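You operate a simulated robot arm through the tools that you are given. There is no shell and no other tool.

Carry out the task below with a simulated robot arm. There is one attempt and no reset: what you move stays moved.

JOB
Fit the brown divider as the order card says and close the carton.
Fine: into the slot of that number, both flaps down, the flap bar over them; the white divider stays in its rack.

Only the result counts: the job must be done as asked and must still hold three seconds after the hand-in. Knocking over, shifting, dropping, spilling or breaking anything else fails it.

ROBOT AND FRAMES
A 7-joint arm with a three-finger gripper, fixed in place. Base frame: the origin is at the foot of the arm, x ahead of it, y to its left, z up; the work surface is at about z = 0.82. Readings come in m, rad, newtons and seconds.
With the tool pointing down near the work surface it reaches from about 0.1 to 0.88 m from the base axis. Its first joint turns from -2.897 to 2.897 rad. Payload 2.94 kg.
The tool frame sits at the grasp point between the pads (the TCP): z along the fingers, y along the line on which they close. The tips reach 0.03 m beyond it. Largest opening 0.132 m; the body of the gripper starts 0.107 m behind the TCP.
Orientation is that of the tool frame in the base frame, as a unit quaternion [x, y, z, w]. With the fingers straight down and closing along the base's y, the tool's x points along the base's -x, its y along +y and its z along -z.

CONTROLS
- The arm moves only by the tool jog_arm. Its argument "commands" is one flat list of numbers, 7 for each row, row after row: the shift along the tool's x, y, z in units of 400 mm (1.0 is 400 mm), then the turn, a rotation vector about the tool's x, y, z in units of 90 degrees (1.0 is 90 degrees), then the closure, from 0 (fully open) to 1 (shut). In form: [tx, ty, tz, rx, ry, rz, fingers, tx, ty, tz, rx, ry, rz, fingers, ...]. A call has 1 to 20 rows; each row is the pose to reach, as a shift and turn from the pose commanded when the call began, along the tool's axes at that moment. A call with a number of a shift or a turn outside -1 to 1 is refused whole. Each row takes 0.2 s and may step no farther than 0.05 m and 0.15 rad from the row before; otherwise, or with a gripper value out of range, the whole call is refused. A pose out of reach is approached as far as the arm can. The call stops where the force on the tool passes 40 N (or 10 N more than at its start, if that is more) or the arm is blocked; 0.2 s more then pass. The fingers move at their own pace and stop on an object; they squeeze with about 33 N. The grip force told is the motor's: it shows also when the fingers shut on nothing. Time passes only in rows, and 0.2 s behind the last, so rows that repeat a pose let the fingers close. The reply holds the time, the measured pose of the TCP, the force on the tool along the base axes, the opening and the grip force, in the units named above and with some noise, with the torque about the TCP (base axes, N m) and any sound that the robot's microphone picked up.
- Cameras (640 x 400 px; columns grow to the right, rows downward): "scene" is fixed at [0.2189, -0.4993, 1.7495]; the picture's right is [0.86, -0.52, 0.00], its down [-0.36, -0.59, -0.72] and it looks along [0.37, 0.62, -0.69] (base axes); focal length 358 px, centre (320, 200). "wrist" rides on the gripper at [0.072, 0.003, -0.144] in the tool frame; the picture's right is [-0.04, 1.00, 0.00], its down [-0.88, -0.04, -0.48] and it looks along [-0.48, -0.02, 0.88] (tool axes); focal length 256 px, centre (320, 200). There is no depth. A picture from a camera that has moved, and an enlarged one, comes with that camera's place and axes in the base frame and with its lens.
- get_image(camera): a new picture of that camera. The clock stands still meanwhile.
- move_column(by): slides the trunk up (or, below 0, down) by that many m; the arm rides with it, the base frame stays. It gives what a move gives, with no picture.
- close_up(camera, box): a new picture of the part [left, top, right, bottom] of that camera's present view, enlarged. The clock stands still meanwhile.
- hand_in(): hands the job in; it is judged then, once.

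Nothing tells you positions but the pictures and the camera data. Unless the task says otherwise, let go and move clear before handing in.

The tools are called by a JSON object that holds its "op" and its "data". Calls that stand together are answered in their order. jog_arm: Moves the arm, as the interface text tells. Its arguments: {"type":"object","properties":{"commands":{"type":"array","items":{"type":"number"}}},"required":["commands"]} The other tools are called the same way: move_column (by) slides the trunk up or down; get_image (camera) takes a picture; close_up (camera, box) takes an enlarged picture of a part of a camera's view; hand_in () hands the job in.

At the start:

```text
t: 0.0
position: [0.4683, 0.2952, 1.3337]
tool_rot: [0.0, 1.0, 0.0, 0.0]
contact_force: [0.0, 0.4, -0.7]
torque: [0.01, 0.0, -0.01]
gripper_width: 0.1318
grasp_force: 0.1
trunk travel left (down, up): [-0.375, 0.165]
```

scene: 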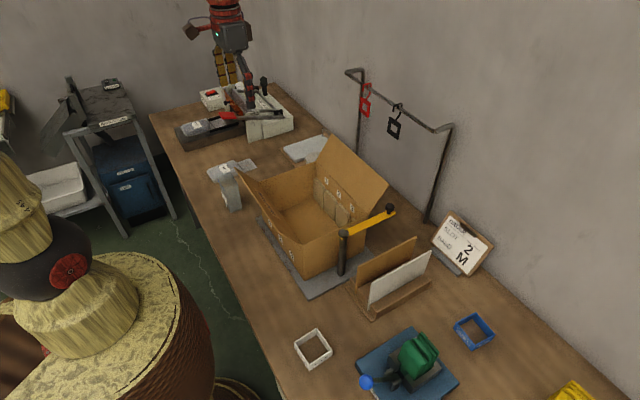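
wrist: 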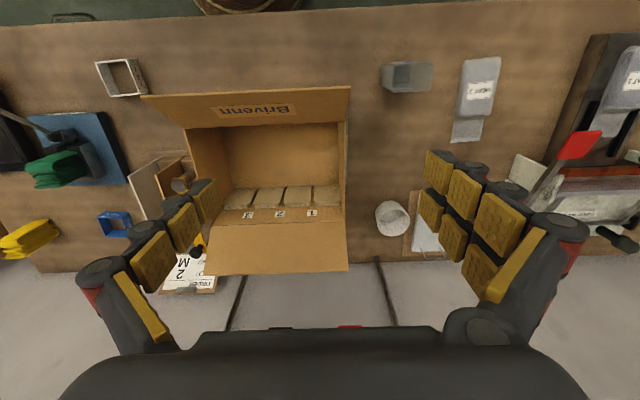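

I see an open carton with numbered slots, a rack with a brown and a white divider, a flap bar on a post, and an order card. I'll take enlarged pictures to read the card and get the geometry.

{"op": "close_up", "data": {"camera": "scene", "box": [420, 200, 500, 280]}}

{"op": "close_up", "data": {"camera": "scene", "box": [220, 120, 460, 330]}}

{"op": "close_up", "data": {"camera": "wrist", "box": [80, 60, 380, 300]}}

```text
5.00 times, centred on (460, 240) of scene
camera zoom: at [0.2189, -0.4993, 1.7495], right [0.86, -0.52, 0.0], down [-0.36, -0.59, -0.72], along [0.37, 0.62, -0.69], focal length 1787 px, centre (-380, 0)
```

zoom: 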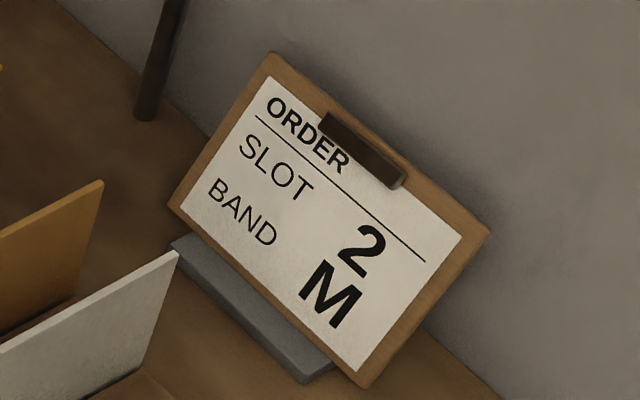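

```text
1.90 times, centred on (340, 225) of scene
camera zoom: at [0.2189, -0.4993, 1.7495], right [0.86, -0.52, 0.0], down [-0.36, -0.59, -0.72], along [0.37, 0.62, -0.69], focal length 681 px, centre (282, 152)
```

zoom: 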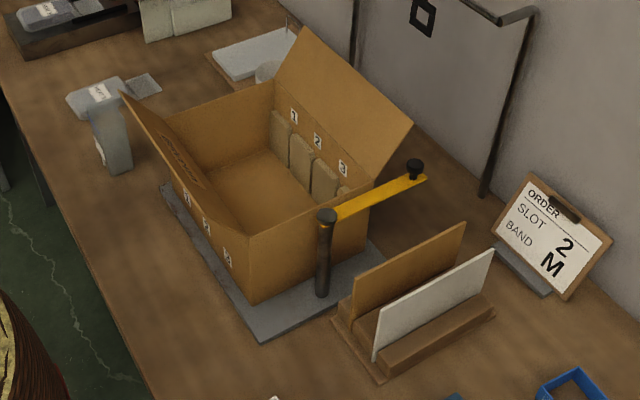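

```text
1.67 times, centred on (230, 180) of wrist
camera zoom: at [0.3953, 0.2977, 1.4781], right [0.04, 1.0, 0.0], down [0.88, -0.04, 0.48], along [0.48, -0.02, -0.88], focal length 427 px, centre (470, 233)
```

zoom: 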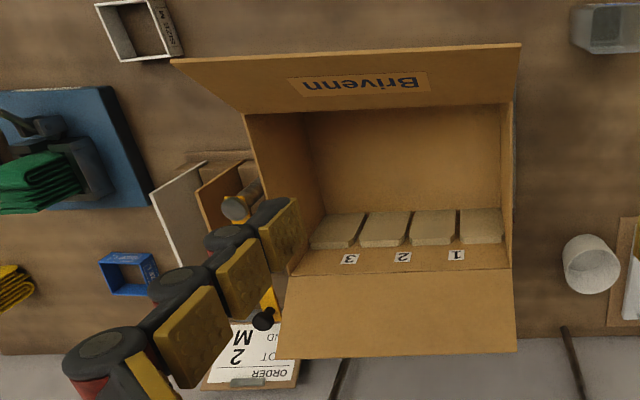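

The card reads slot 2 (band M, which isn't in the acceptance list, so I leave the bands alone). The carton appears to sit at about x 0.50–0.71, y 0.04–0.34, with its top near z 1.0. I'll enlarge the rack, the bar and the slots for better measurements.

{"op": "close_up", "data": {"camera": "scene", "box": [330, 190, 450, 325]}}

{"op": "close_up", "data": {"camera": "scene", "box": [230, 130, 400, 240]}}

{"op": "close_up", "data": {"camera": "wrist", "box": [170, 80, 360, 280]}}

{"op": "close_up", "data": {"camera": "scene", "box": [280, 290, 500, 400]}}

```text
2.96 times, centred on (390, 258) of scene
camera zoom: at [0.2189, -0.4993, 1.7495], right [0.86, -0.52, 0.0], down [-0.36, -0.59, -0.72], along [0.37, 0.62, -0.69], focal length 1059 px, centre (113, 30)
```

zoom: 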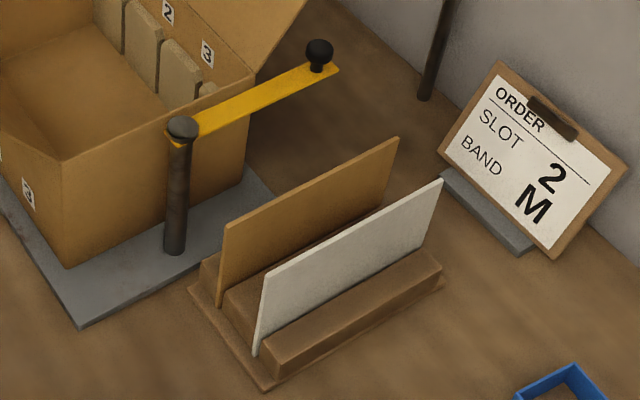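

```text
3.64 times, centred on (315, 185) of scene
camera zoom: at [0.2189, -0.4993, 1.7495], right [0.86, -0.52, 0.0], down [-0.36, -0.59, -0.72], along [0.37, 0.62, -0.69], focal length 1300 px, centre (338, 254)
```

zoom: 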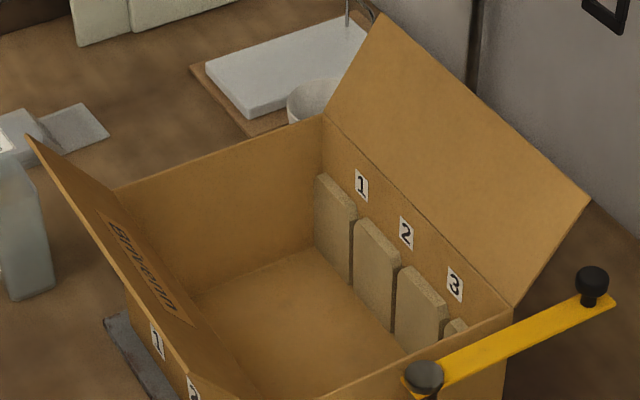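

```text
2.00 times, centred on (265, 180) of wrist
camera zoom: at [0.3953, 0.2977, 1.4781], right [0.04, 1.0, 0.0], down [0.88, -0.04, 0.48], along [0.48, -0.02, -0.88], focal length 512 px, centre (430, 240)
```

zoom: 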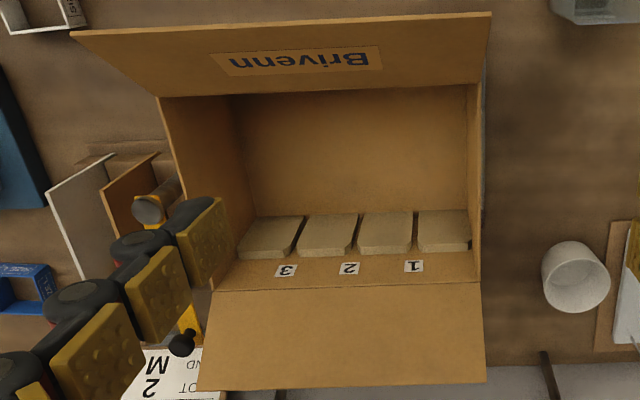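

```text
2.91 times, centred on (390, 345) of scene
camera zoom: at [0.2189, -0.4993, 1.7495], right [0.86, -0.52, 0.0], down [-0.36, -0.59, -0.72], along [0.37, 0.62, -0.69], focal length 1040 px, centre (116, -222)
```

zoom: 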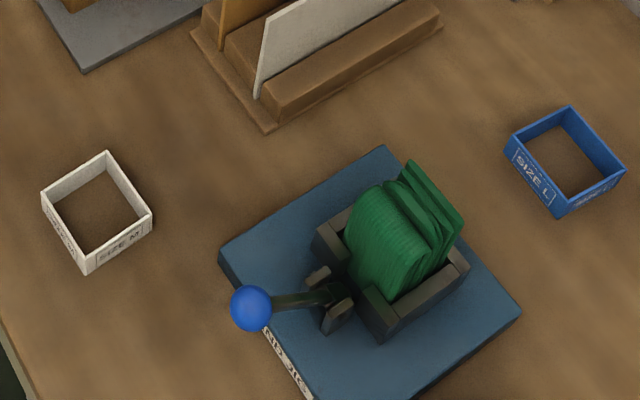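

Slot 2 looks to be near y≈0.187, and the brown divider runs along x from about 0.60 to 0.80 at y≈-0.068 with its top near z 0.967. The bar's post is at about (0.597, 0.011). Next I move above the rack for a closer wrist view.

{"op": "jog_arm", "data": {"commands": [-0.036, -0.096, 0.022, 0, 0, 0, 0, -0.072, -0.192, 0.044, 0, 0, 0, 0, -0.108, -0.288, 0.067, 0, 0, 0, 0, -0.144, -0.383, 0.089, 0, 0, 0, 0, -0.181, -0.479, 0.111, 0, 0, 0, 0, -0.217, -0.575, 0.133, 0, 0, 0, 0, -0.253, -0.671, 0.156, 0, 0, 0, 0, -0.289, -0.767, 0.178, 0, 0, 0, 0, -0.325, -0.8625, 0.2, 0, 0, 0, 0]}}

{"op": "get_image", "data": {"camera": "wrist"}}

{"op": "get_image", "data": {"camera": "scene"}}

```text
t: 2.0
position: [0.6018, -0.0521, 1.2522]
tool_rot: [0.0, 1.0, 0.0, 0.001]
contact_force: [0.3, -0.4, 0.6]
torque: [0.04, 0.0, 0.02]
gripper_width: 0.1319
grasp_force: 0.1
trunk travel left (down, up): [-0.375, 0.165]
```

```text
taken
camera wrist: at [0.5284, -0.0481, 1.3954], right [0.04, 1.0, 0.0], down [0.88, -0.04, 0.47], along [0.47, -0.02, -0.88], focal length 256 px, centre (320, 200)
```

wrist: 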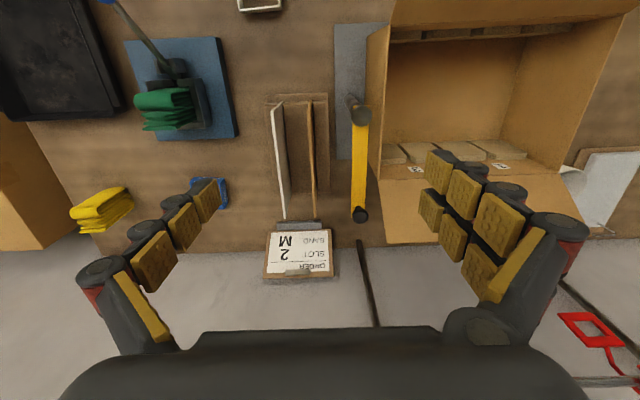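

```text
taken
```

scene: 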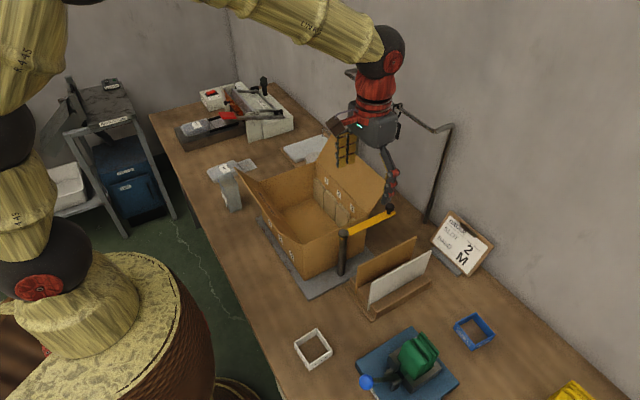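

The rack, bar and near-wall slot blocks are all visible here. I'll enlarge the rack and the bar to refine positions.

{"op": "close_up", "data": {"camera": "wrist", "box": [240, 80, 400, 240]}}

{"op": "close_up", "data": {"camera": "wrist", "box": [320, 0, 640, 200]}}

```text
2.50 times, centred on (320, 160) of wrist
camera zoom: at [0.5284, -0.0481, 1.3954], right [0.04, 1.0, 0.0], down [0.88, -0.04, 0.47], along [0.47, -0.02, -0.88], focal length 640 px, centre (320, 300)
```

zoom: 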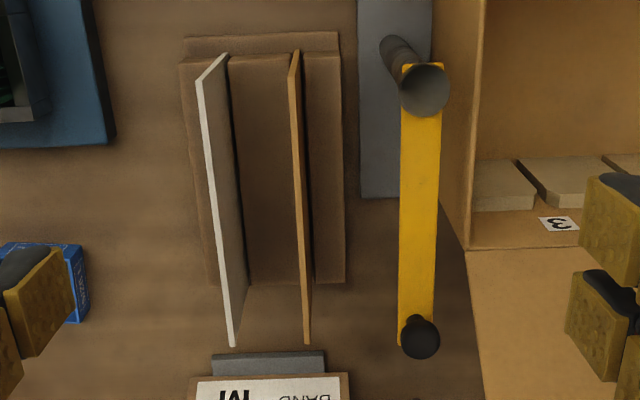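

```text
2.00 times, centred on (480, 100) of wrist
camera zoom: at [0.5284, -0.0481, 1.3954], right [0.04, 1.0, 0.0], down [0.88, -0.04, 0.47], along [0.47, -0.02, -0.88], focal length 512 px, centre (0, 400)
```

zoom: 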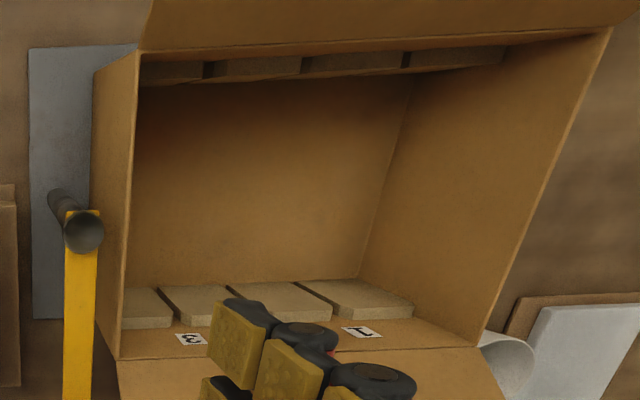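

The brown divider is confirmed near y≈-0.0695, x 0.597–0.800, and the bar runs along +x from its post at (0.60, 0.009) to a knob at x≈0.751. I move above the divider's centre with the fingers partly closed, then check alignment.

{"op": "jog_arm", "data": {"commands": [-0.05, -0.01, 0.08, 0, 0, 0, 0.4, -0.1, -0.02, 0.16, 0, 0, 0, 0.7, -0.15, -0.03, 0.24, 0, 0, 0, 0.7, -0.2, -0.036, 0.31, 0, 0, 0, 0.7, -0.243, -0.0435, 0.38, 0, 0, 0, 0.7, -0.243, -0.0435, 0.38, 0, 0, 0, 0.7, -0.243, -0.0435, 0.38, 0, 0, 0, 0.7]}}

{"op": "get_image", "data": {"camera": "wrist"}}

{"op": "close_up", "data": {"camera": "scene", "box": [320, 100, 480, 300]}}

```text
t: 3.6
position: [0.6987, -0.0653, 1.0993]
tool_rot: [0.0, 1.0, 0.0, -0.001]
contact_force: [0.1, -0.6, 0.5]
torque: [0.03, -0.01, 0.0]
gripper_width: 0.0396
grasp_force: 0.1
trunk travel left (down, up): [-0.375, 0.165]
```

```text
taken
camera wrist: at [0.6258, -0.062, 1.2423], right [0.04, 1.0, 0.0], down [0.88, -0.04, 0.48], along [0.47, -0.02, -0.88], focal length 256 px, centre (320, 200)
```

wrist: 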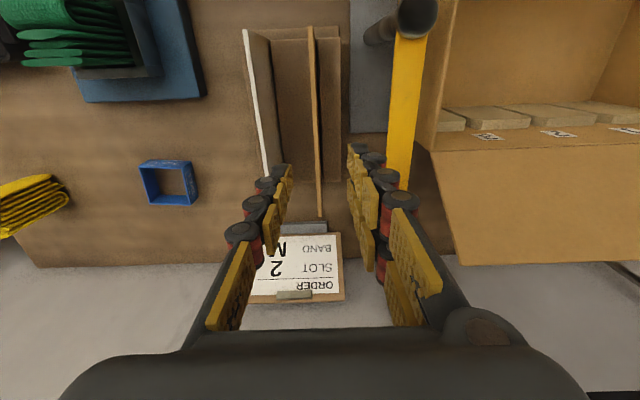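

```text
2.00 times, centred on (400, 200) of scene
camera zoom: at [0.2189, -0.4993, 1.7495], right [0.86, -0.52, 0.0], down [-0.36, -0.59, -0.72], along [0.37, 0.62, -0.69], focal length 715 px, centre (160, 200)
```

zoom: 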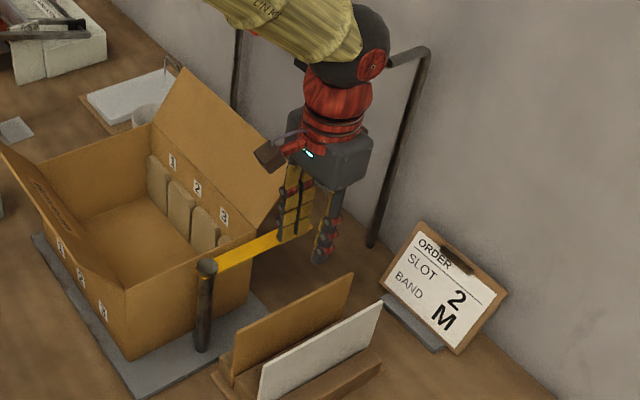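

I'm above the divider; I'll enlarge the wrist view to check alignment before descending.

{"op": "close_up", "data": {"camera": "wrist", "box": [230, 10, 410, 240]}}

```text
1.74 times, centred on (320, 125) of wrist
camera zoom: at [0.6258, -0.062, 1.2423], right [0.04, 1.0, 0.0], down [0.88, -0.04, 0.48], along [0.47, -0.02, -0.88], focal length 445 px, centre (320, 330)
```

zoom: 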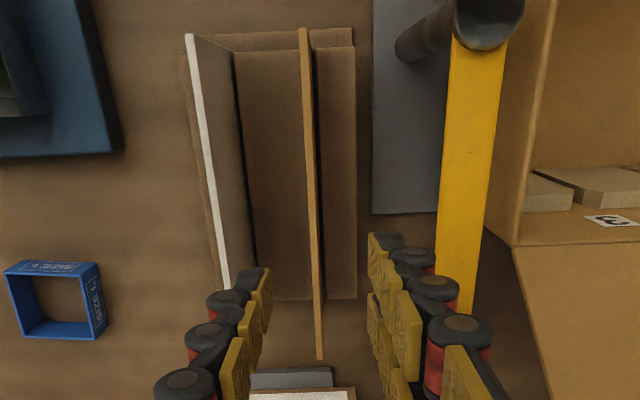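

The divider top is at y≈-0.069 and the TCP at -0.065, so I shift 4 mm, descend straight to z≈0.947 and grip.

{"op": "jog_arm", "data": {"commands": [0, -0.01, 0.08, 0, 0, 0, 0.7, 0, -0.01, 0.16, 0, 0, 0, 0.7, 0, -0.01, 0.24, 0, 0, 0, 0.7, 0, -0.01, 0.32, 0, 0, 0, 0.7, 0, -0.01, 0.38, 0, 0, 0, 0.7, 0, -0.01, 0.38, 0, 0, 0, 0.7]}}

{"op": "get_image", "data": {"camera": "wrist"}}

{"op": "close_up", "data": {"camera": "scene", "box": [320, 150, 480, 310]}}

```text
t: 5.0
position: [0.6948, -0.071, 0.9473]
tool_rot: [-0.001, 1.0, 0.0, 0.0]
contact_force: [0.4, -0.2, -0.1]
torque: [-0.01, 0.0, 0.0]
gripper_width: 0.0394
grasp_force: 0.0
trunk travel left (down, up): [-0.375, 0.165]
```

```text
taken
camera wrist: at [0.6223, -0.0683, 1.0913], right [0.04, 1.0, 0.0], down [0.88, -0.04, 0.48], along [0.48, -0.02, -0.88], focal length 256 px, centre (320, 200)
```

wrist: 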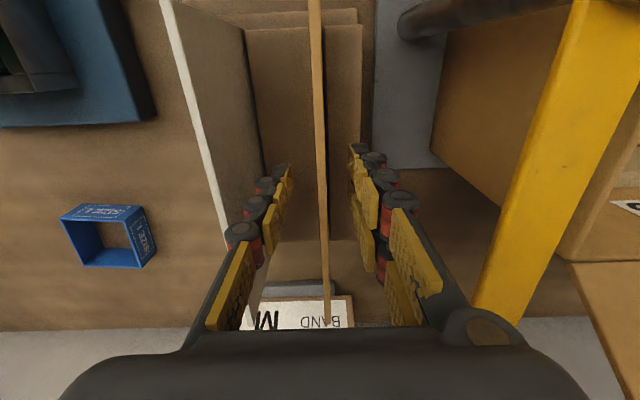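

```text
2.50 times, centred on (400, 230) of scene
camera zoom: at [0.2189, -0.4993, 1.7495], right [0.86, -0.52, 0.0], down [-0.36, -0.59, -0.72], along [0.37, 0.62, -0.69], focal length 894 px, centre (120, 125)
```

zoom: 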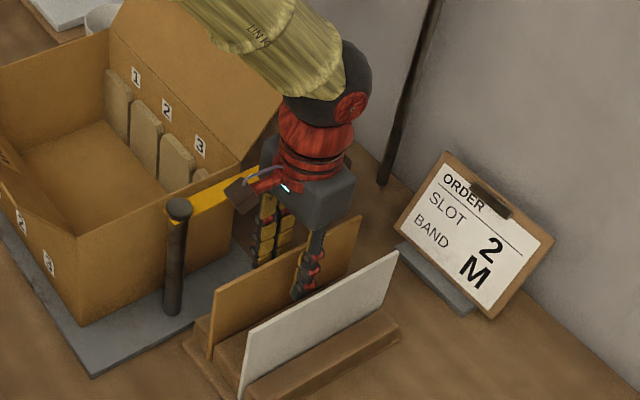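

The divider is between the fingers, about 2 mm to the +y side, so I shift by that and close on it.

{"op": "jog_arm", "data": {"commands": [0, 0.005, 0, 0, 0, 0, 0.7, 0, 0.005, 0, 0, 0, 0, 1, 0, 0.005, 0, 0, 0, 0, 1, 0, 0.005, 0, 0, 0, 0, 1, 0, 0.005, 0, 0, 0, 0, 1, 0, 0.005, 0, 0, 0, 0, 1]}}

{"op": "get_image", "data": {"camera": "wrist"}}

```text
t: 6.4
position: [0.6955, -0.0696, 0.9478]
tool_rot: [-0.001, 1.0, 0.0, 0.0]
contact_force: [0.0, 0.2, -0.8]
torque: [0.0, 0.01, -0.04]
gripper_width: 0.0061
grasp_force: 32.4
trunk travel left (down, up): [-0.375, 0.165]
```

```text
taken
camera wrist: at [0.6227, -0.0664, 1.0916], right [0.04, 1.0, 0.0], down [0.88, -0.04, 0.48], along [0.47, -0.02, -0.88], focal length 256 px, centre (320, 200)
```

wrist: 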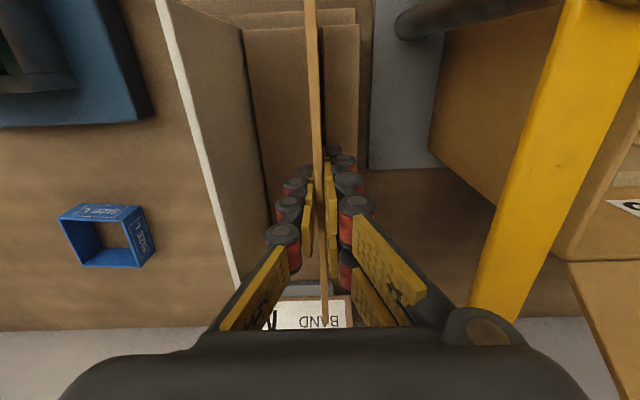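

The divider is gripped (6 mm thick). I lift it straight up clear of the rack and flaps.

{"op": "jog_arm", "data": {"commands": [0, 0.005, -0.05, 0, 0, 0, 1, 0, 0.005, -0.12, 0, 0, 0, 1, 0, 0.005, -0.2, 0, 0, 0, 1, 0, 0.005, -0.3, 0, 0, 0, 1, 0, 0.005, -0.4, 0, 0, 0, 1, 0, 0.005, -0.5, 0, 0, 0, 1, 0, 0.005, -0.6, 0, 0, 0, 1, 0, 0.005, -0.7, 0, 0, 0, 1, 0, 0.005, -0.775, 0, 0, 0, 1]}}

{"op": "get_image", "data": {"camera": "wrist"}}

{"op": "get_image", "data": {"camera": "scene"}}

```text
t: 8.4
position: [0.6965, -0.0691, 1.2613]
tool_rot: [0.0, 1.0, 0.0, 0.0]
contact_force: [0.3, -0.3, -0.9]
torque: [0.0, -0.01, -0.01]
gripper_width: 0.0058
grasp_force: 32.7
trunk travel left (down, up): [-0.375, 0.165]
```

```text
taken
camera wrist: at [0.6232, -0.0654, 1.4046], right [0.04, 1.0, 0.0], down [0.88, -0.04, 0.47], along [0.47, -0.02, -0.88], focal length 256 px, centre (320, 200)
```

wrist: 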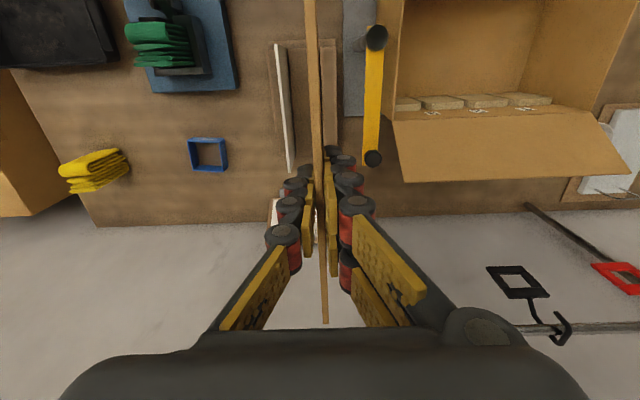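

```text
taken
```

scene: 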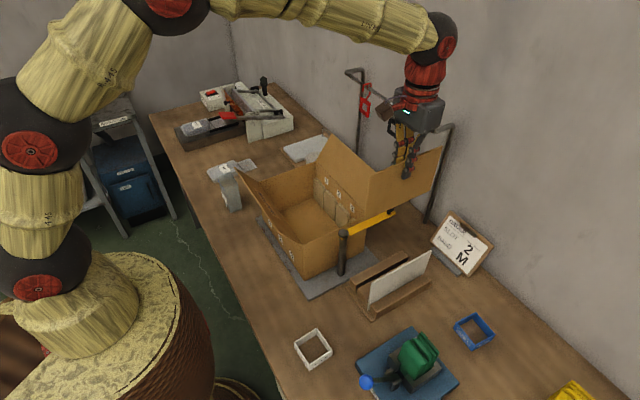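

The divider is in hand and clear of everything. I move over the carton, slightly to the -y side of slot 2, so the slot stays visible beside the divider.

{"op": "jog_arm", "data": {"commands": [0.04, 0.093, 0, 0, 0, 0, 1, 0.08, 0.187, 0, 0, 0, 0, 1, 0.12, 0.28, 0, 0, 0, 0, 1, 0.16, 0.373, 0, 0, 0, 0, 1, 0.2, 0.467, 0, 0, 0, 0, 1, 0.241, 0.56, 0, 0, 0, 0, 1, 0.241, 0.56, 0, 0, 0, 0, 1]}}

{"op": "get_image", "data": {"camera": "wrist"}}

{"op": "close_up", "data": {"camera": "wrist", "box": [240, 0, 480, 200]}}

{"op": "close_up", "data": {"camera": "scene", "box": [220, 80, 460, 300]}}

```text
t: 10.0
position: [0.6016, 0.1572, 1.2611]
tool_rot: [0.0, 1.0, 0.0, 0.0]
contact_force: [-0.6, 0.3, -0.6]
torque: [0.0, 0.0, 0.02]
gripper_width: 0.0059
grasp_force: 32.7
trunk travel left (down, up): [-0.375, 0.165]
```

```text
taken
camera wrist: at [0.5281, 0.1611, 1.4052], right [0.04, 1.0, 0.0], down [0.88, -0.04, 0.48], along [0.47, -0.02, -0.88], focal length 256 px, centre (320, 200)
```

wrist: 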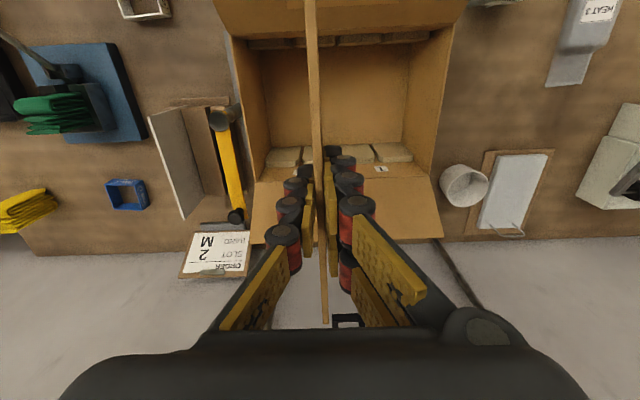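

```text
2.00 times, centred on (360, 100) of wrist
camera zoom: at [0.5281, 0.1611, 1.4052], right [0.04, 1.0, 0.0], down [0.88, -0.04, 0.48], along [0.47, -0.02, -0.88], focal length 512 px, centre (240, 400)
```

zoom: 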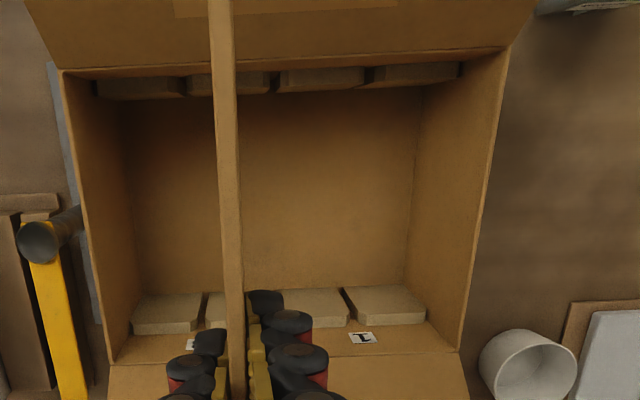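

```text
1.82 times, centred on (340, 190) of scene
camera zoom: at [0.2189, -0.4993, 1.7495], right [0.86, -0.52, 0.0], down [-0.36, -0.59, -0.72], along [0.37, 0.62, -0.69], focal length 650 px, centre (284, 218)
```

zoom: 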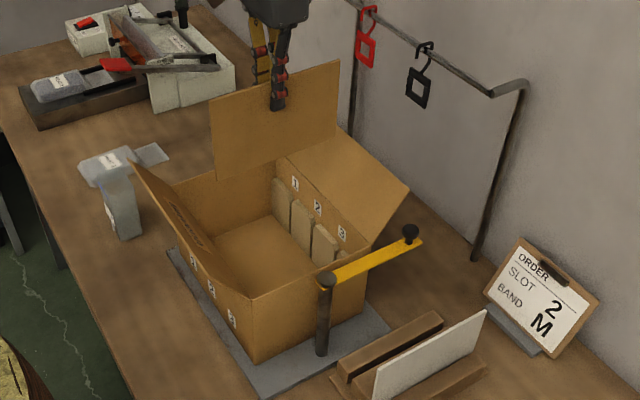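

The carton interior is clear from here, with the near- and far-wall slot gaps visible. I'll zoom in to measure slot 2 against the divider plane.

{"op": "close_up", "data": {"camera": "wrist", "box": [250, 130, 440, 190]}}

{"op": "close_up", "data": {"camera": "wrist", "box": [260, 20, 460, 60]}}

{"op": "close_up", "data": {"camera": "scene", "box": [300, 150, 380, 250]}}

{"op": "close_up", "data": {"camera": "scene", "box": [260, 200, 340, 280]}}

```text
3.37 times, centred on (345, 160) of wrist
camera zoom: at [0.5281, 0.1611, 1.4052], right [0.04, 1.0, 0.0], down [0.88, -0.04, 0.48], along [0.47, -0.02, -0.88], focal length 862 px, centre (236, 335)
```

zoom: 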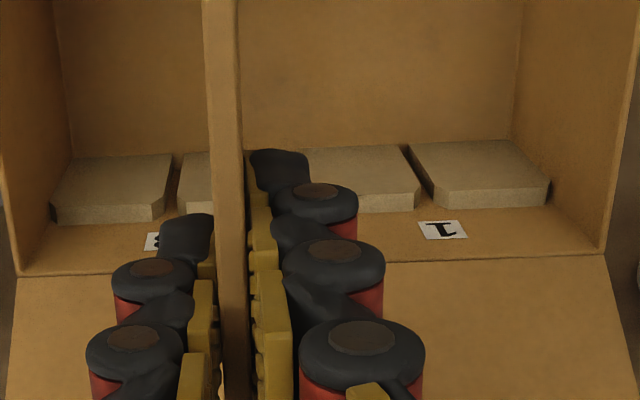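

```text
3.20 times, centred on (360, 40) of wrist
camera zoom: at [0.5281, 0.1611, 1.4052], right [0.04, 1.0, 0.0], down [0.88, -0.04, 0.48], along [0.47, -0.02, -0.88], focal length 819 px, centre (192, 712)
```

zoom: 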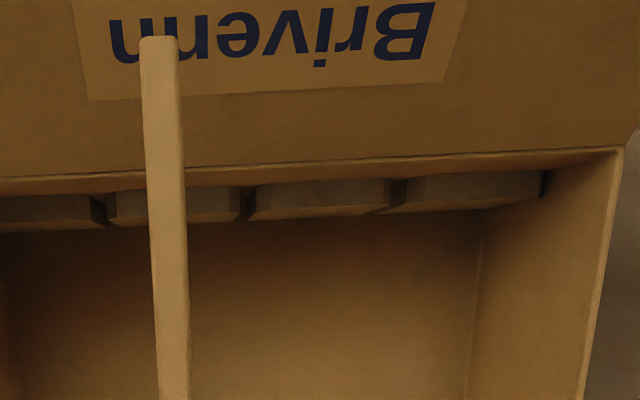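

```text
4.00 times, centred on (340, 200) of scene
camera zoom: at [0.2189, -0.4993, 1.7495], right [0.86, -0.52, 0.0], down [-0.36, -0.59, -0.72], along [0.37, 0.62, -0.69], focal length 1430 px, centre (240, 200)
```

zoom: 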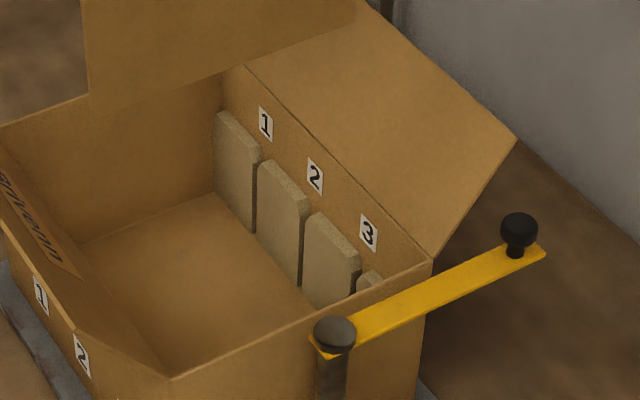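

```text
5.00 times, centred on (300, 240) of scene
camera zoom: at [0.2189, -0.4993, 1.7495], right [0.86, -0.52, 0.0], down [-0.36, -0.59, -0.72], along [0.37, 0.62, -0.69], focal length 1787 px, centre (420, 0)
```

zoom: 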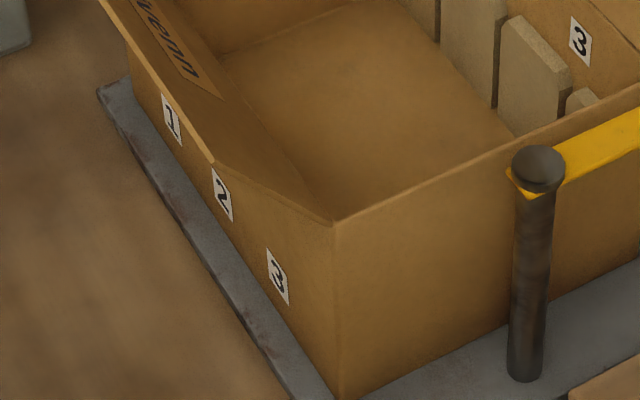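

The divider plane sits at about y 0.158 and slot 2 at about 0.189, so roughly +31 mm is needed. I'll zoom further on the gaps to measure their width and centre precisely.

{"op": "close_up", "data": {"camera": "wrist", "box": [320, 25, 352, 45]}}

{"op": "close_up", "data": {"camera": "wrist", "box": [360, 165, 392, 200]}}

{"op": "close_up", "data": {"camera": "scene", "box": [320, 160, 352, 230]}}

```text
16.00 times, centred on (336, 35) of wrist
camera zoom: at [0.5281, 0.1611, 1.4052], right [0.04, 1.0, 0.0], down [0.88, -0.04, 0.48], along [0.47, -0.02, -0.88], focal length 4096 px, centre (64, 2840)
```

zoom: 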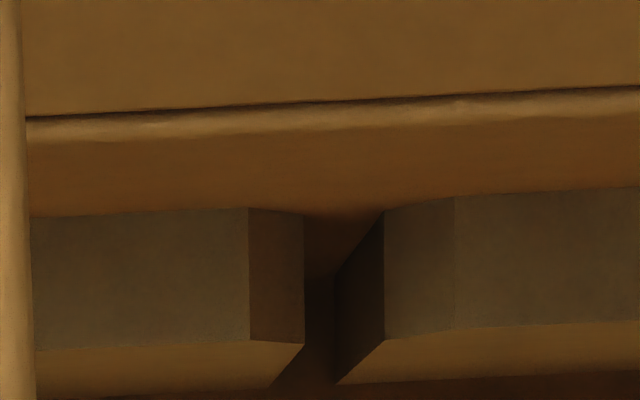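

```text
11.43 times, centred on (376, 182) of wrist
camera zoom: at [0.5281, 0.1611, 1.4052], right [0.04, 1.0, 0.0], down [0.88, -0.04, 0.48], along [0.47, -0.02, -0.88], focal length 2926 px, centre (-320, 400)
```

zoom: 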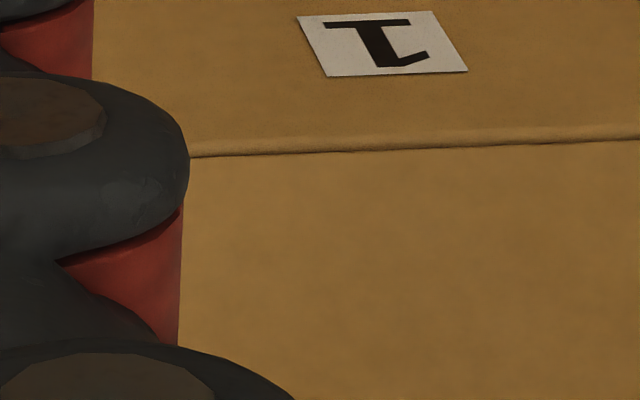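

```text
5.71 times, centred on (336, 195) of scene
camera zoom: at [0.2189, -0.4993, 1.7495], right [0.86, -0.52, 0.0], down [-0.36, -0.59, -0.72], along [0.37, 0.62, -0.69], focal length 2043 px, centre (229, 229)
```

zoom: 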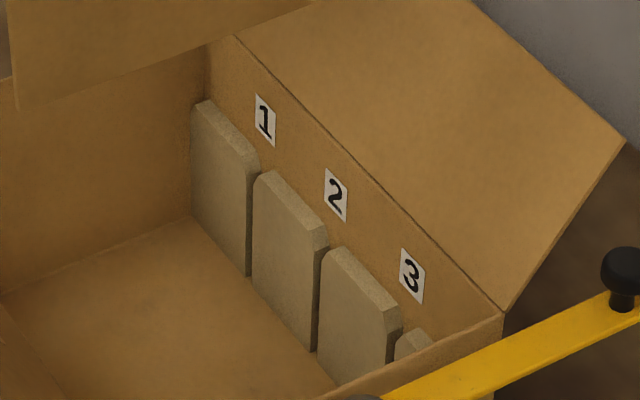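

The slot has a chamfered lead-in about 20 mm wide narrowing to 8 mm, with its centre about 32 mm in +y from the divider plane. I'll check the divider's ends against the carton's walls for centring in x.

{"op": "close_up", "data": {"camera": "wrist", "box": [305, 300, 345, 330]}}

{"op": "close_up", "data": {"camera": "wrist", "box": [296, 20, 328, 45]}}

{"op": "close_up", "data": {"camera": "wrist", "box": [355, 140, 395, 170]}}

{"op": "close_up", "data": {"camera": "wrist", "box": [280, 140, 320, 170]}}

```text
13.33 times, centred on (325, 315) of wrist
camera zoom: at [0.5281, 0.1611, 1.4052], right [0.04, 1.0, 0.0], down [0.88, -0.04, 0.48], along [0.47, -0.02, -0.88], focal length 3413 px, centre (253, -1333)
```

zoom: 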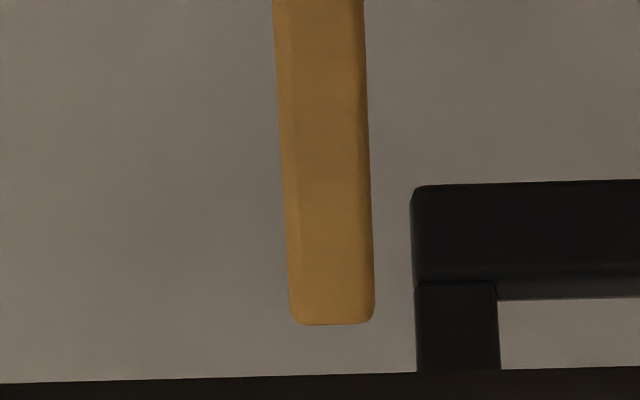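

```text
16.00 times, centred on (312, 32) of wrist
camera zoom: at [0.5281, 0.1611, 1.4052], right [0.04, 1.0, 0.0], down [0.88, -0.04, 0.48], along [0.47, -0.02, -0.88], focal length 4096 px, centre (448, 2880)
```

zoom: 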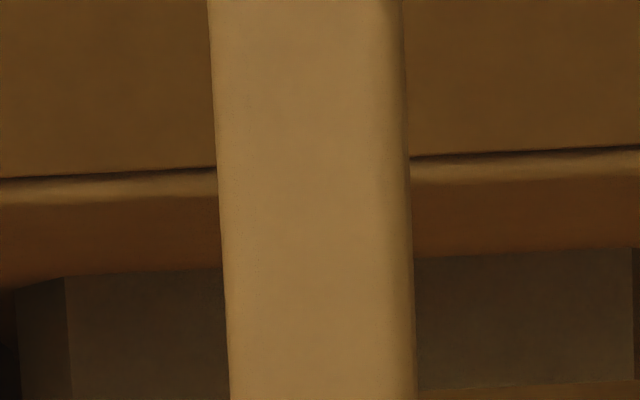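

```text
13.33 times, centred on (375, 155) of wrist
camera zoom: at [0.5281, 0.1611, 1.4052], right [0.04, 1.0, 0.0], down [0.88, -0.04, 0.48], along [0.47, -0.02, -0.88], focal length 3413 px, centre (-413, 800)
```

zoom: 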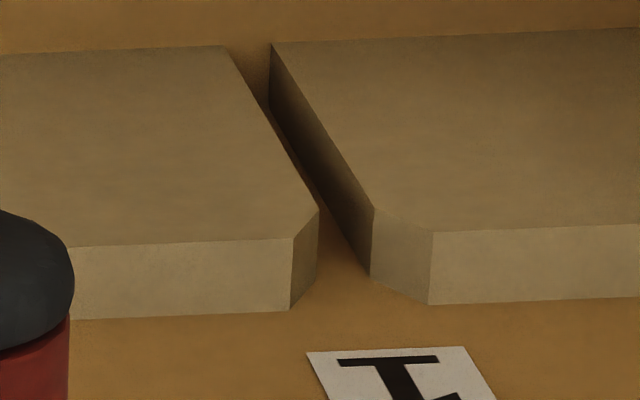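

```text
13.33 times, centred on (300, 155) of wrist
camera zoom: at [0.5281, 0.1611, 1.4052], right [0.04, 1.0, 0.0], down [0.88, -0.04, 0.48], along [0.47, -0.02, -0.88], focal length 3413 px, centre (587, 800)
```

zoom: 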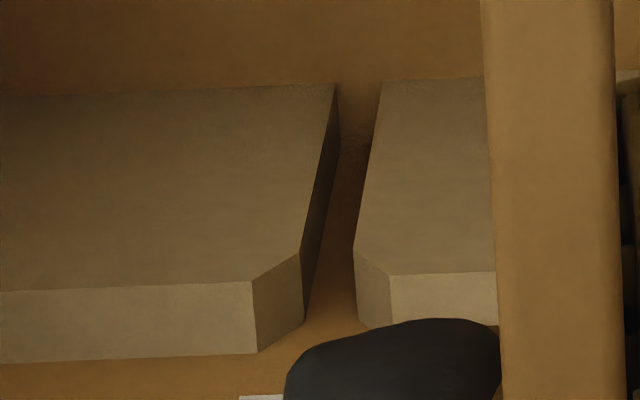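

Slot 2's centre is about 32.3 mm in +y and the divider needs a 1.6 mm shift in -x to be centred. I make that correction, then lower until the divider's bottom is just above the guide blocks and check.

{"op": "jog_arm", "data": {"commands": [0.004, 0.0807, 0, 0, 0, 0, 1, 0.004, 0.0807, 0.06, 0, 0, 0, 1, 0.004, 0.0807, 0.15, 0, 0, 0, 1, 0.004, 0.0807, 0.25, 0, 0, 0, 1, 0.004, 0.0807, 0.35, 0, 0, 0, 1, 0.004, 0.0807, 0.43, 0, 0, 0, 1, 0.004, 0.0807, 0.47, 0, 0, 0, 1, 0.004, 0.0807, 0.47, 0, 0, 0, 1]}}

{"op": "get_image", "data": {"camera": "wrist"}}

{"op": "close_up", "data": {"camera": "scene", "box": [240, 120, 400, 260]}}

```text
t: 11.8
position: [0.598, 0.1893, 1.0738]
tool_rot: [0.0, 1.0, 0.0, 0.001]
contact_force: [-0.2, -0.7, -0.1]
torque: [0.04, -0.03, -0.01]
gripper_width: 0.006
grasp_force: 32.5
trunk travel left (down, up): [-0.375, 0.165]
```

```text
taken
camera wrist: at [0.5247, 0.1935, 1.2165], right [0.04, 1.0, 0.0], down [0.88, -0.04, 0.48], along [0.48, -0.02, -0.88], focal length 256 px, centre (320, 200)
```

wrist: 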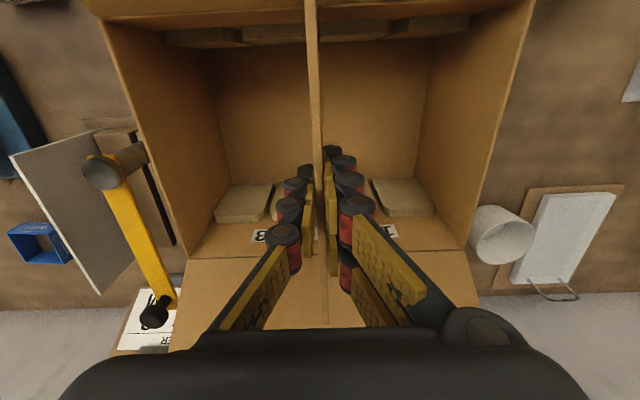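

```text
2.86 times, centred on (320, 190) of scene
camera zoom: at [0.2189, -0.4993, 1.7495], right [0.86, -0.52, 0.0], down [-0.36, -0.59, -0.72], along [0.37, 0.62, -0.69], focal length 1021 px, centre (320, 229)
```

zoom: 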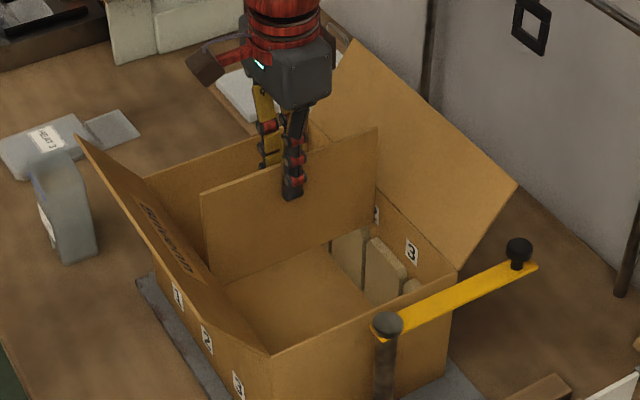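

The divider is hanging just above the guide blocks; I'll zoom on both ends to check alignment with slot 2.

{"op": "close_up", "data": {"camera": "wrist", "box": [280, 0, 350, 50]}}

{"op": "close_up", "data": {"camera": "scene", "box": [315, 160, 365, 220]}}

{"op": "close_up", "data": {"camera": "wrist", "box": [210, 160, 440, 260]}}

```text
8.00 times, centred on (315, 25) of wrist
camera zoom: at [0.5247, 0.1935, 1.2165], right [0.04, 1.0, 0.0], down [0.88, -0.04, 0.48], along [0.48, -0.02, -0.88], focal length 2048 px, centre (360, 1600)
```

zoom: 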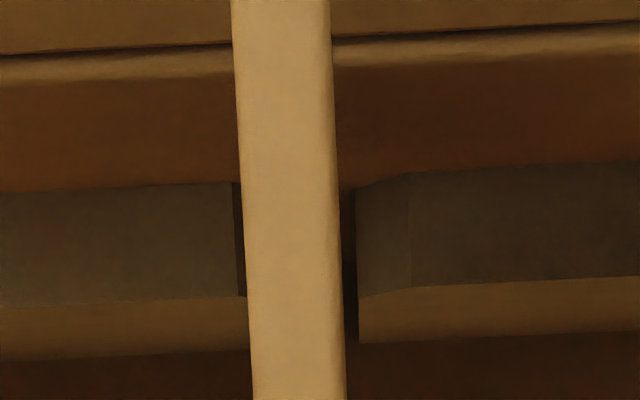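

```text
6.67 times, centred on (340, 190) of scene
camera zoom: at [0.2189, -0.4993, 1.7495], right [0.86, -0.52, 0.0], down [-0.36, -0.59, -0.72], along [0.37, 0.62, -0.69], focal length 2383 px, centre (187, 267)
```

zoom: 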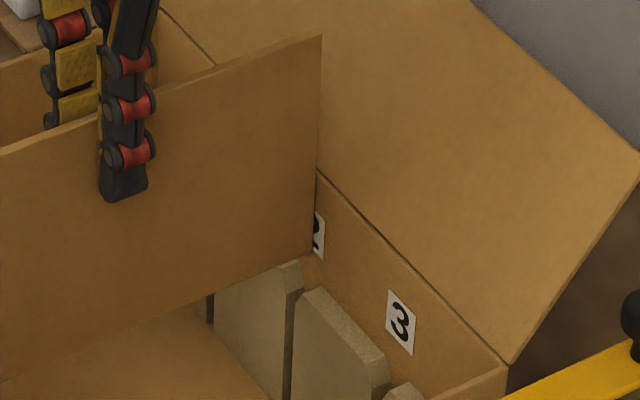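

```text
2.78 times, centred on (325, 210) of wrist
camera zoom: at [0.5247, 0.1935, 1.2165], right [0.04, 1.0, 0.0], down [0.88, -0.04, 0.48], along [0.48, -0.02, -0.88], focal length 712 px, centre (306, 172)
```

zoom: 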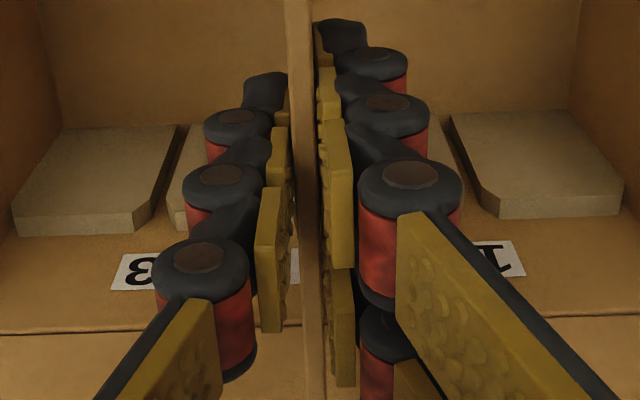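

The divider is within about 0.6 mm of the slot 2 centre at the near end and well inside the lead-in. I nudge it by -0.6 mm and lower it into the slot, watching the force.

{"op": "jog_arm", "data": {"commands": [0, -0.0015, 0.03, 0, 0, 0, 1, 0, -0.0015, 0.07, 0, 0, 0, 1, 0, -0.0015, 0.11, 0, 0, 0, 1, 0, -0.0015, 0.15, 0, 0, 0, 1, 0, -0.0015, 0.19, 0, 0, 0, 1, 0, -0.0015, 0.23, 0, 0, 0, 1, 0, -0.0015, 0.27, 0, 0, 0, 1]}}

{"op": "close_up", "data": {"camera": "scene", "box": [240, 120, 400, 260]}}

{"op": "get_image", "data": {"camera": "wrist"}}

```text
t: 13.4
position: [0.597, 0.1881, 0.965]
tool_rot: [0.0, 1.0, 0.0, 0.0]
contact_force: [0.7, 2.0, -1.3]
torque: [0.11, 0.0, -0.02]
gripper_width: 0.0061
grasp_force: 32.8
trunk travel left (down, up): [-0.375, 0.165]
```

```text
2.86 times, centred on (320, 190) of scene
camera zoom: at [0.2189, -0.4993, 1.7495], right [0.86, -0.52, 0.0], down [-0.36, -0.59, -0.72], along [0.37, 0.62, -0.69], focal length 1021 px, centre (320, 229)
```

zoom: 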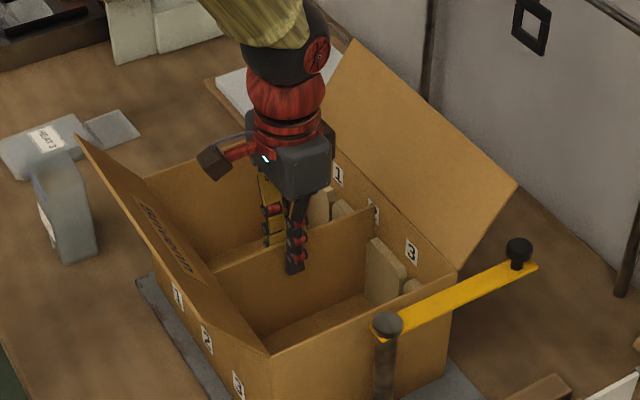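

```text
taken
camera wrist: at [0.5243, 0.192, 1.108], right [0.04, 1.0, 0.0], down [0.88, -0.04, 0.48], along [0.48, -0.02, -0.88], focal length 256 px, centre (320, 200)
```

wrist: 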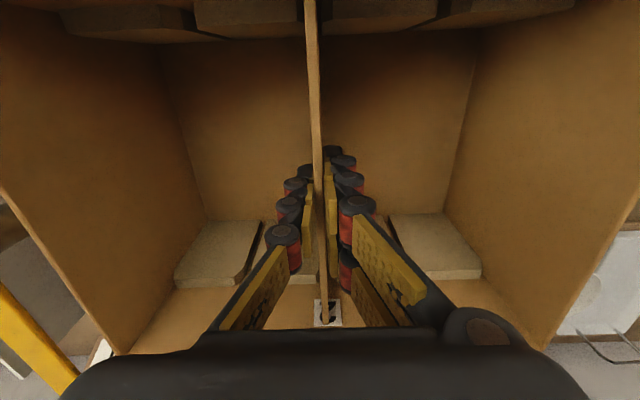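

The divider is in the slot with very little force. I continue down in small steps until it touches the floor.

{"op": "jog_arm", "data": {"commands": [0, 0.001, 0.008, 0, 0, 0, 1, 0, 0.001, 0.016, 0, 0, 0, 1, 0, 0.001, 0.022, 0, 0, 0, 1, 0, 0.001, 0.022, 0, 0, 0, 1]}}

```text
t: 14.4
position: [0.5975, 0.1883, 0.9581]
tool_rot: [0.0, 1.0, 0.001, 0.002]
contact_force: [-2.3, 1.2, 21.1]
torque: [0.06, 0.74, 0.02]
gripper_width: 0.006
grasp_force: 32.5
trunk travel left (down, up): [-0.375, 0.165]
```

There is a firm 21 N upward contact at z≈0.958, so the divider is resting on the floor. I open the fingers partway and check before retreating.

{"op": "jog_arm", "data": {"commands": [0, 0.001, 0.017, 0, 0, 0, 1, 0, 0.001, 0.017, 0, 0, 0, 0.75, 0, 0.001, 0.017, 0, 0, 0, 0.75, 0, 0.001, 0.017, 0, 0, 0, 0.75, 0, 0.001, 0.017, 0, 0, 0, 0.75]}}

{"op": "close_up", "data": {"camera": "scene", "box": [240, 120, 400, 260]}}

{"op": "get_image", "data": {"camera": "wrist"}}

```text
t: 15.6
position: [0.5975, 0.1891, 0.9484]
tool_rot: [0.0, 1.0, -0.001, 0.0]
contact_force: [-0.7, 0.1, -0.1]
torque: [0.02, 0.0, 0.02]
gripper_width: 0.0328
grasp_force: 0.1
trunk travel left (down, up): [-0.375, 0.165]
```

```text
2.86 times, centred on (320, 190) of scene
camera zoom: at [0.2189, -0.4993, 1.7495], right [0.86, -0.52, 0.0], down [-0.36, -0.59, -0.72], along [0.37, 0.62, -0.69], focal length 1021 px, centre (320, 229)
```

zoom: 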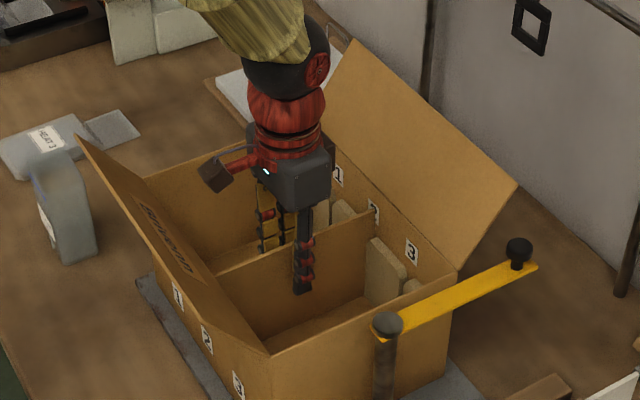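

```text
taken
camera wrist: at [0.5245, 0.192, 1.0921], right [0.04, 1.0, 0.0], down [0.88, -0.04, 0.48], along [0.47, -0.02, -0.88], focal length 256 px, centre (320, 200)
```

wrist: 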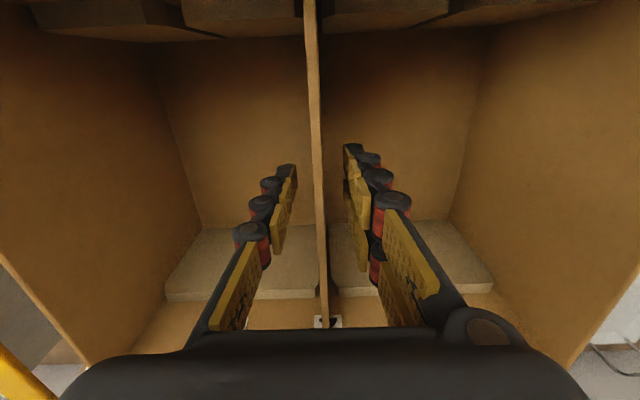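

The divider is released in slot 2. I lift the open gripper straight up and look at the result.

{"op": "jog_arm", "data": {"commands": [0, 0, -0.08, 0, 0, 0, 0.75, 0, 0, -0.16, 0, 0, 0, 0.75, 0, 0, -0.26, 0, 0, 0, 0.75, 0, 0, -0.38, 0, 0, 0, 0.75, 0, 0, -0.5, 0, 0, 0, 0.75, 0, 0, -0.62, 0, 0, 0, 0.75, 0, 0, -0.74, 0, 0, 0, 0.75]}}

{"op": "get_image", "data": {"camera": "wrist"}}

{"op": "close_up", "data": {"camera": "scene", "box": [240, 120, 400, 260]}}

```text
t: 17.2
position: [0.5998, 0.1886, 1.2472]
tool_rot: [0.0, 1.0, 0.001, -0.001]
contact_force: [-0.2, 0.0, -0.4]
torque: [0.0, -0.03, -0.03]
gripper_width: 0.0332
grasp_force: 0.0
trunk travel left (down, up): [-0.375, 0.165]
```

```text
taken
camera wrist: at [0.5267, 0.1911, 1.3901], right [0.04, 1.0, 0.0], down [0.88, -0.04, 0.48], along [0.47, -0.02, -0.88], focal length 256 px, centre (320, 200)
```

wrist: 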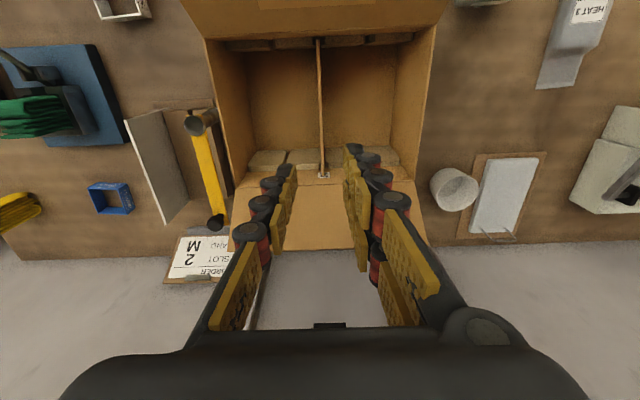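

```text
2.86 times, centred on (320, 190) of scene
camera zoom: at [0.2189, -0.4993, 1.7495], right [0.86, -0.52, 0.0], down [-0.36, -0.59, -0.72], along [0.37, 0.62, -0.69], focal length 1021 px, centre (320, 229)
```

zoom: 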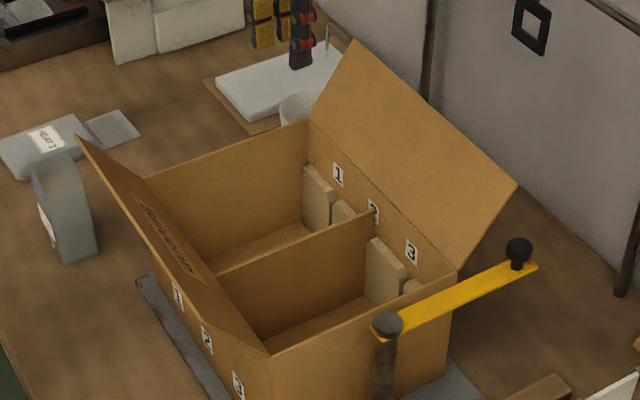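

{"op": "close_up", "data": {"camera": "wrist", "box": [240, 20, 420, 190]}}

{"op": "close_up", "data": {"camera": "scene", "box": [310, 150, 370, 220]}}

```text
2.35 times, centred on (330, 105) of wrist
camera zoom: at [0.5267, 0.1911, 1.3901], right [0.04, 1.0, 0.0], down [0.88, -0.04, 0.48], along [0.47, -0.02, -0.88], focal length 602 px, centre (296, 424)
```

zoom: 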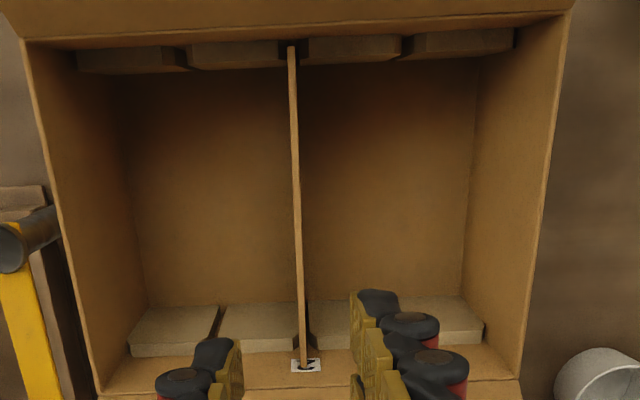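

```text
5.71 times, centred on (340, 185) of scene
camera zoom: at [0.2189, -0.4993, 1.7495], right [0.86, -0.52, 0.0], down [-0.36, -0.59, -0.72], along [0.37, 0.62, -0.69], focal length 2043 px, centre (206, 286)
```

zoom: 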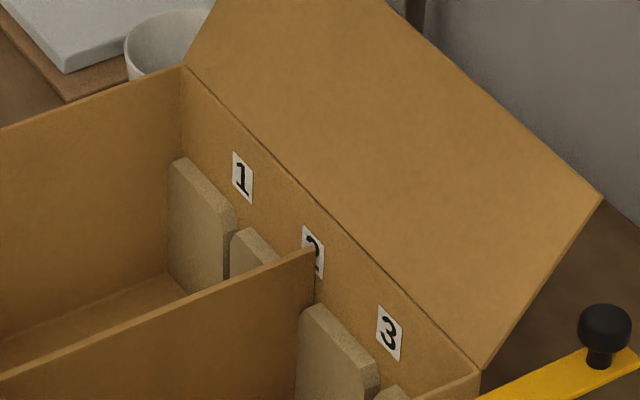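

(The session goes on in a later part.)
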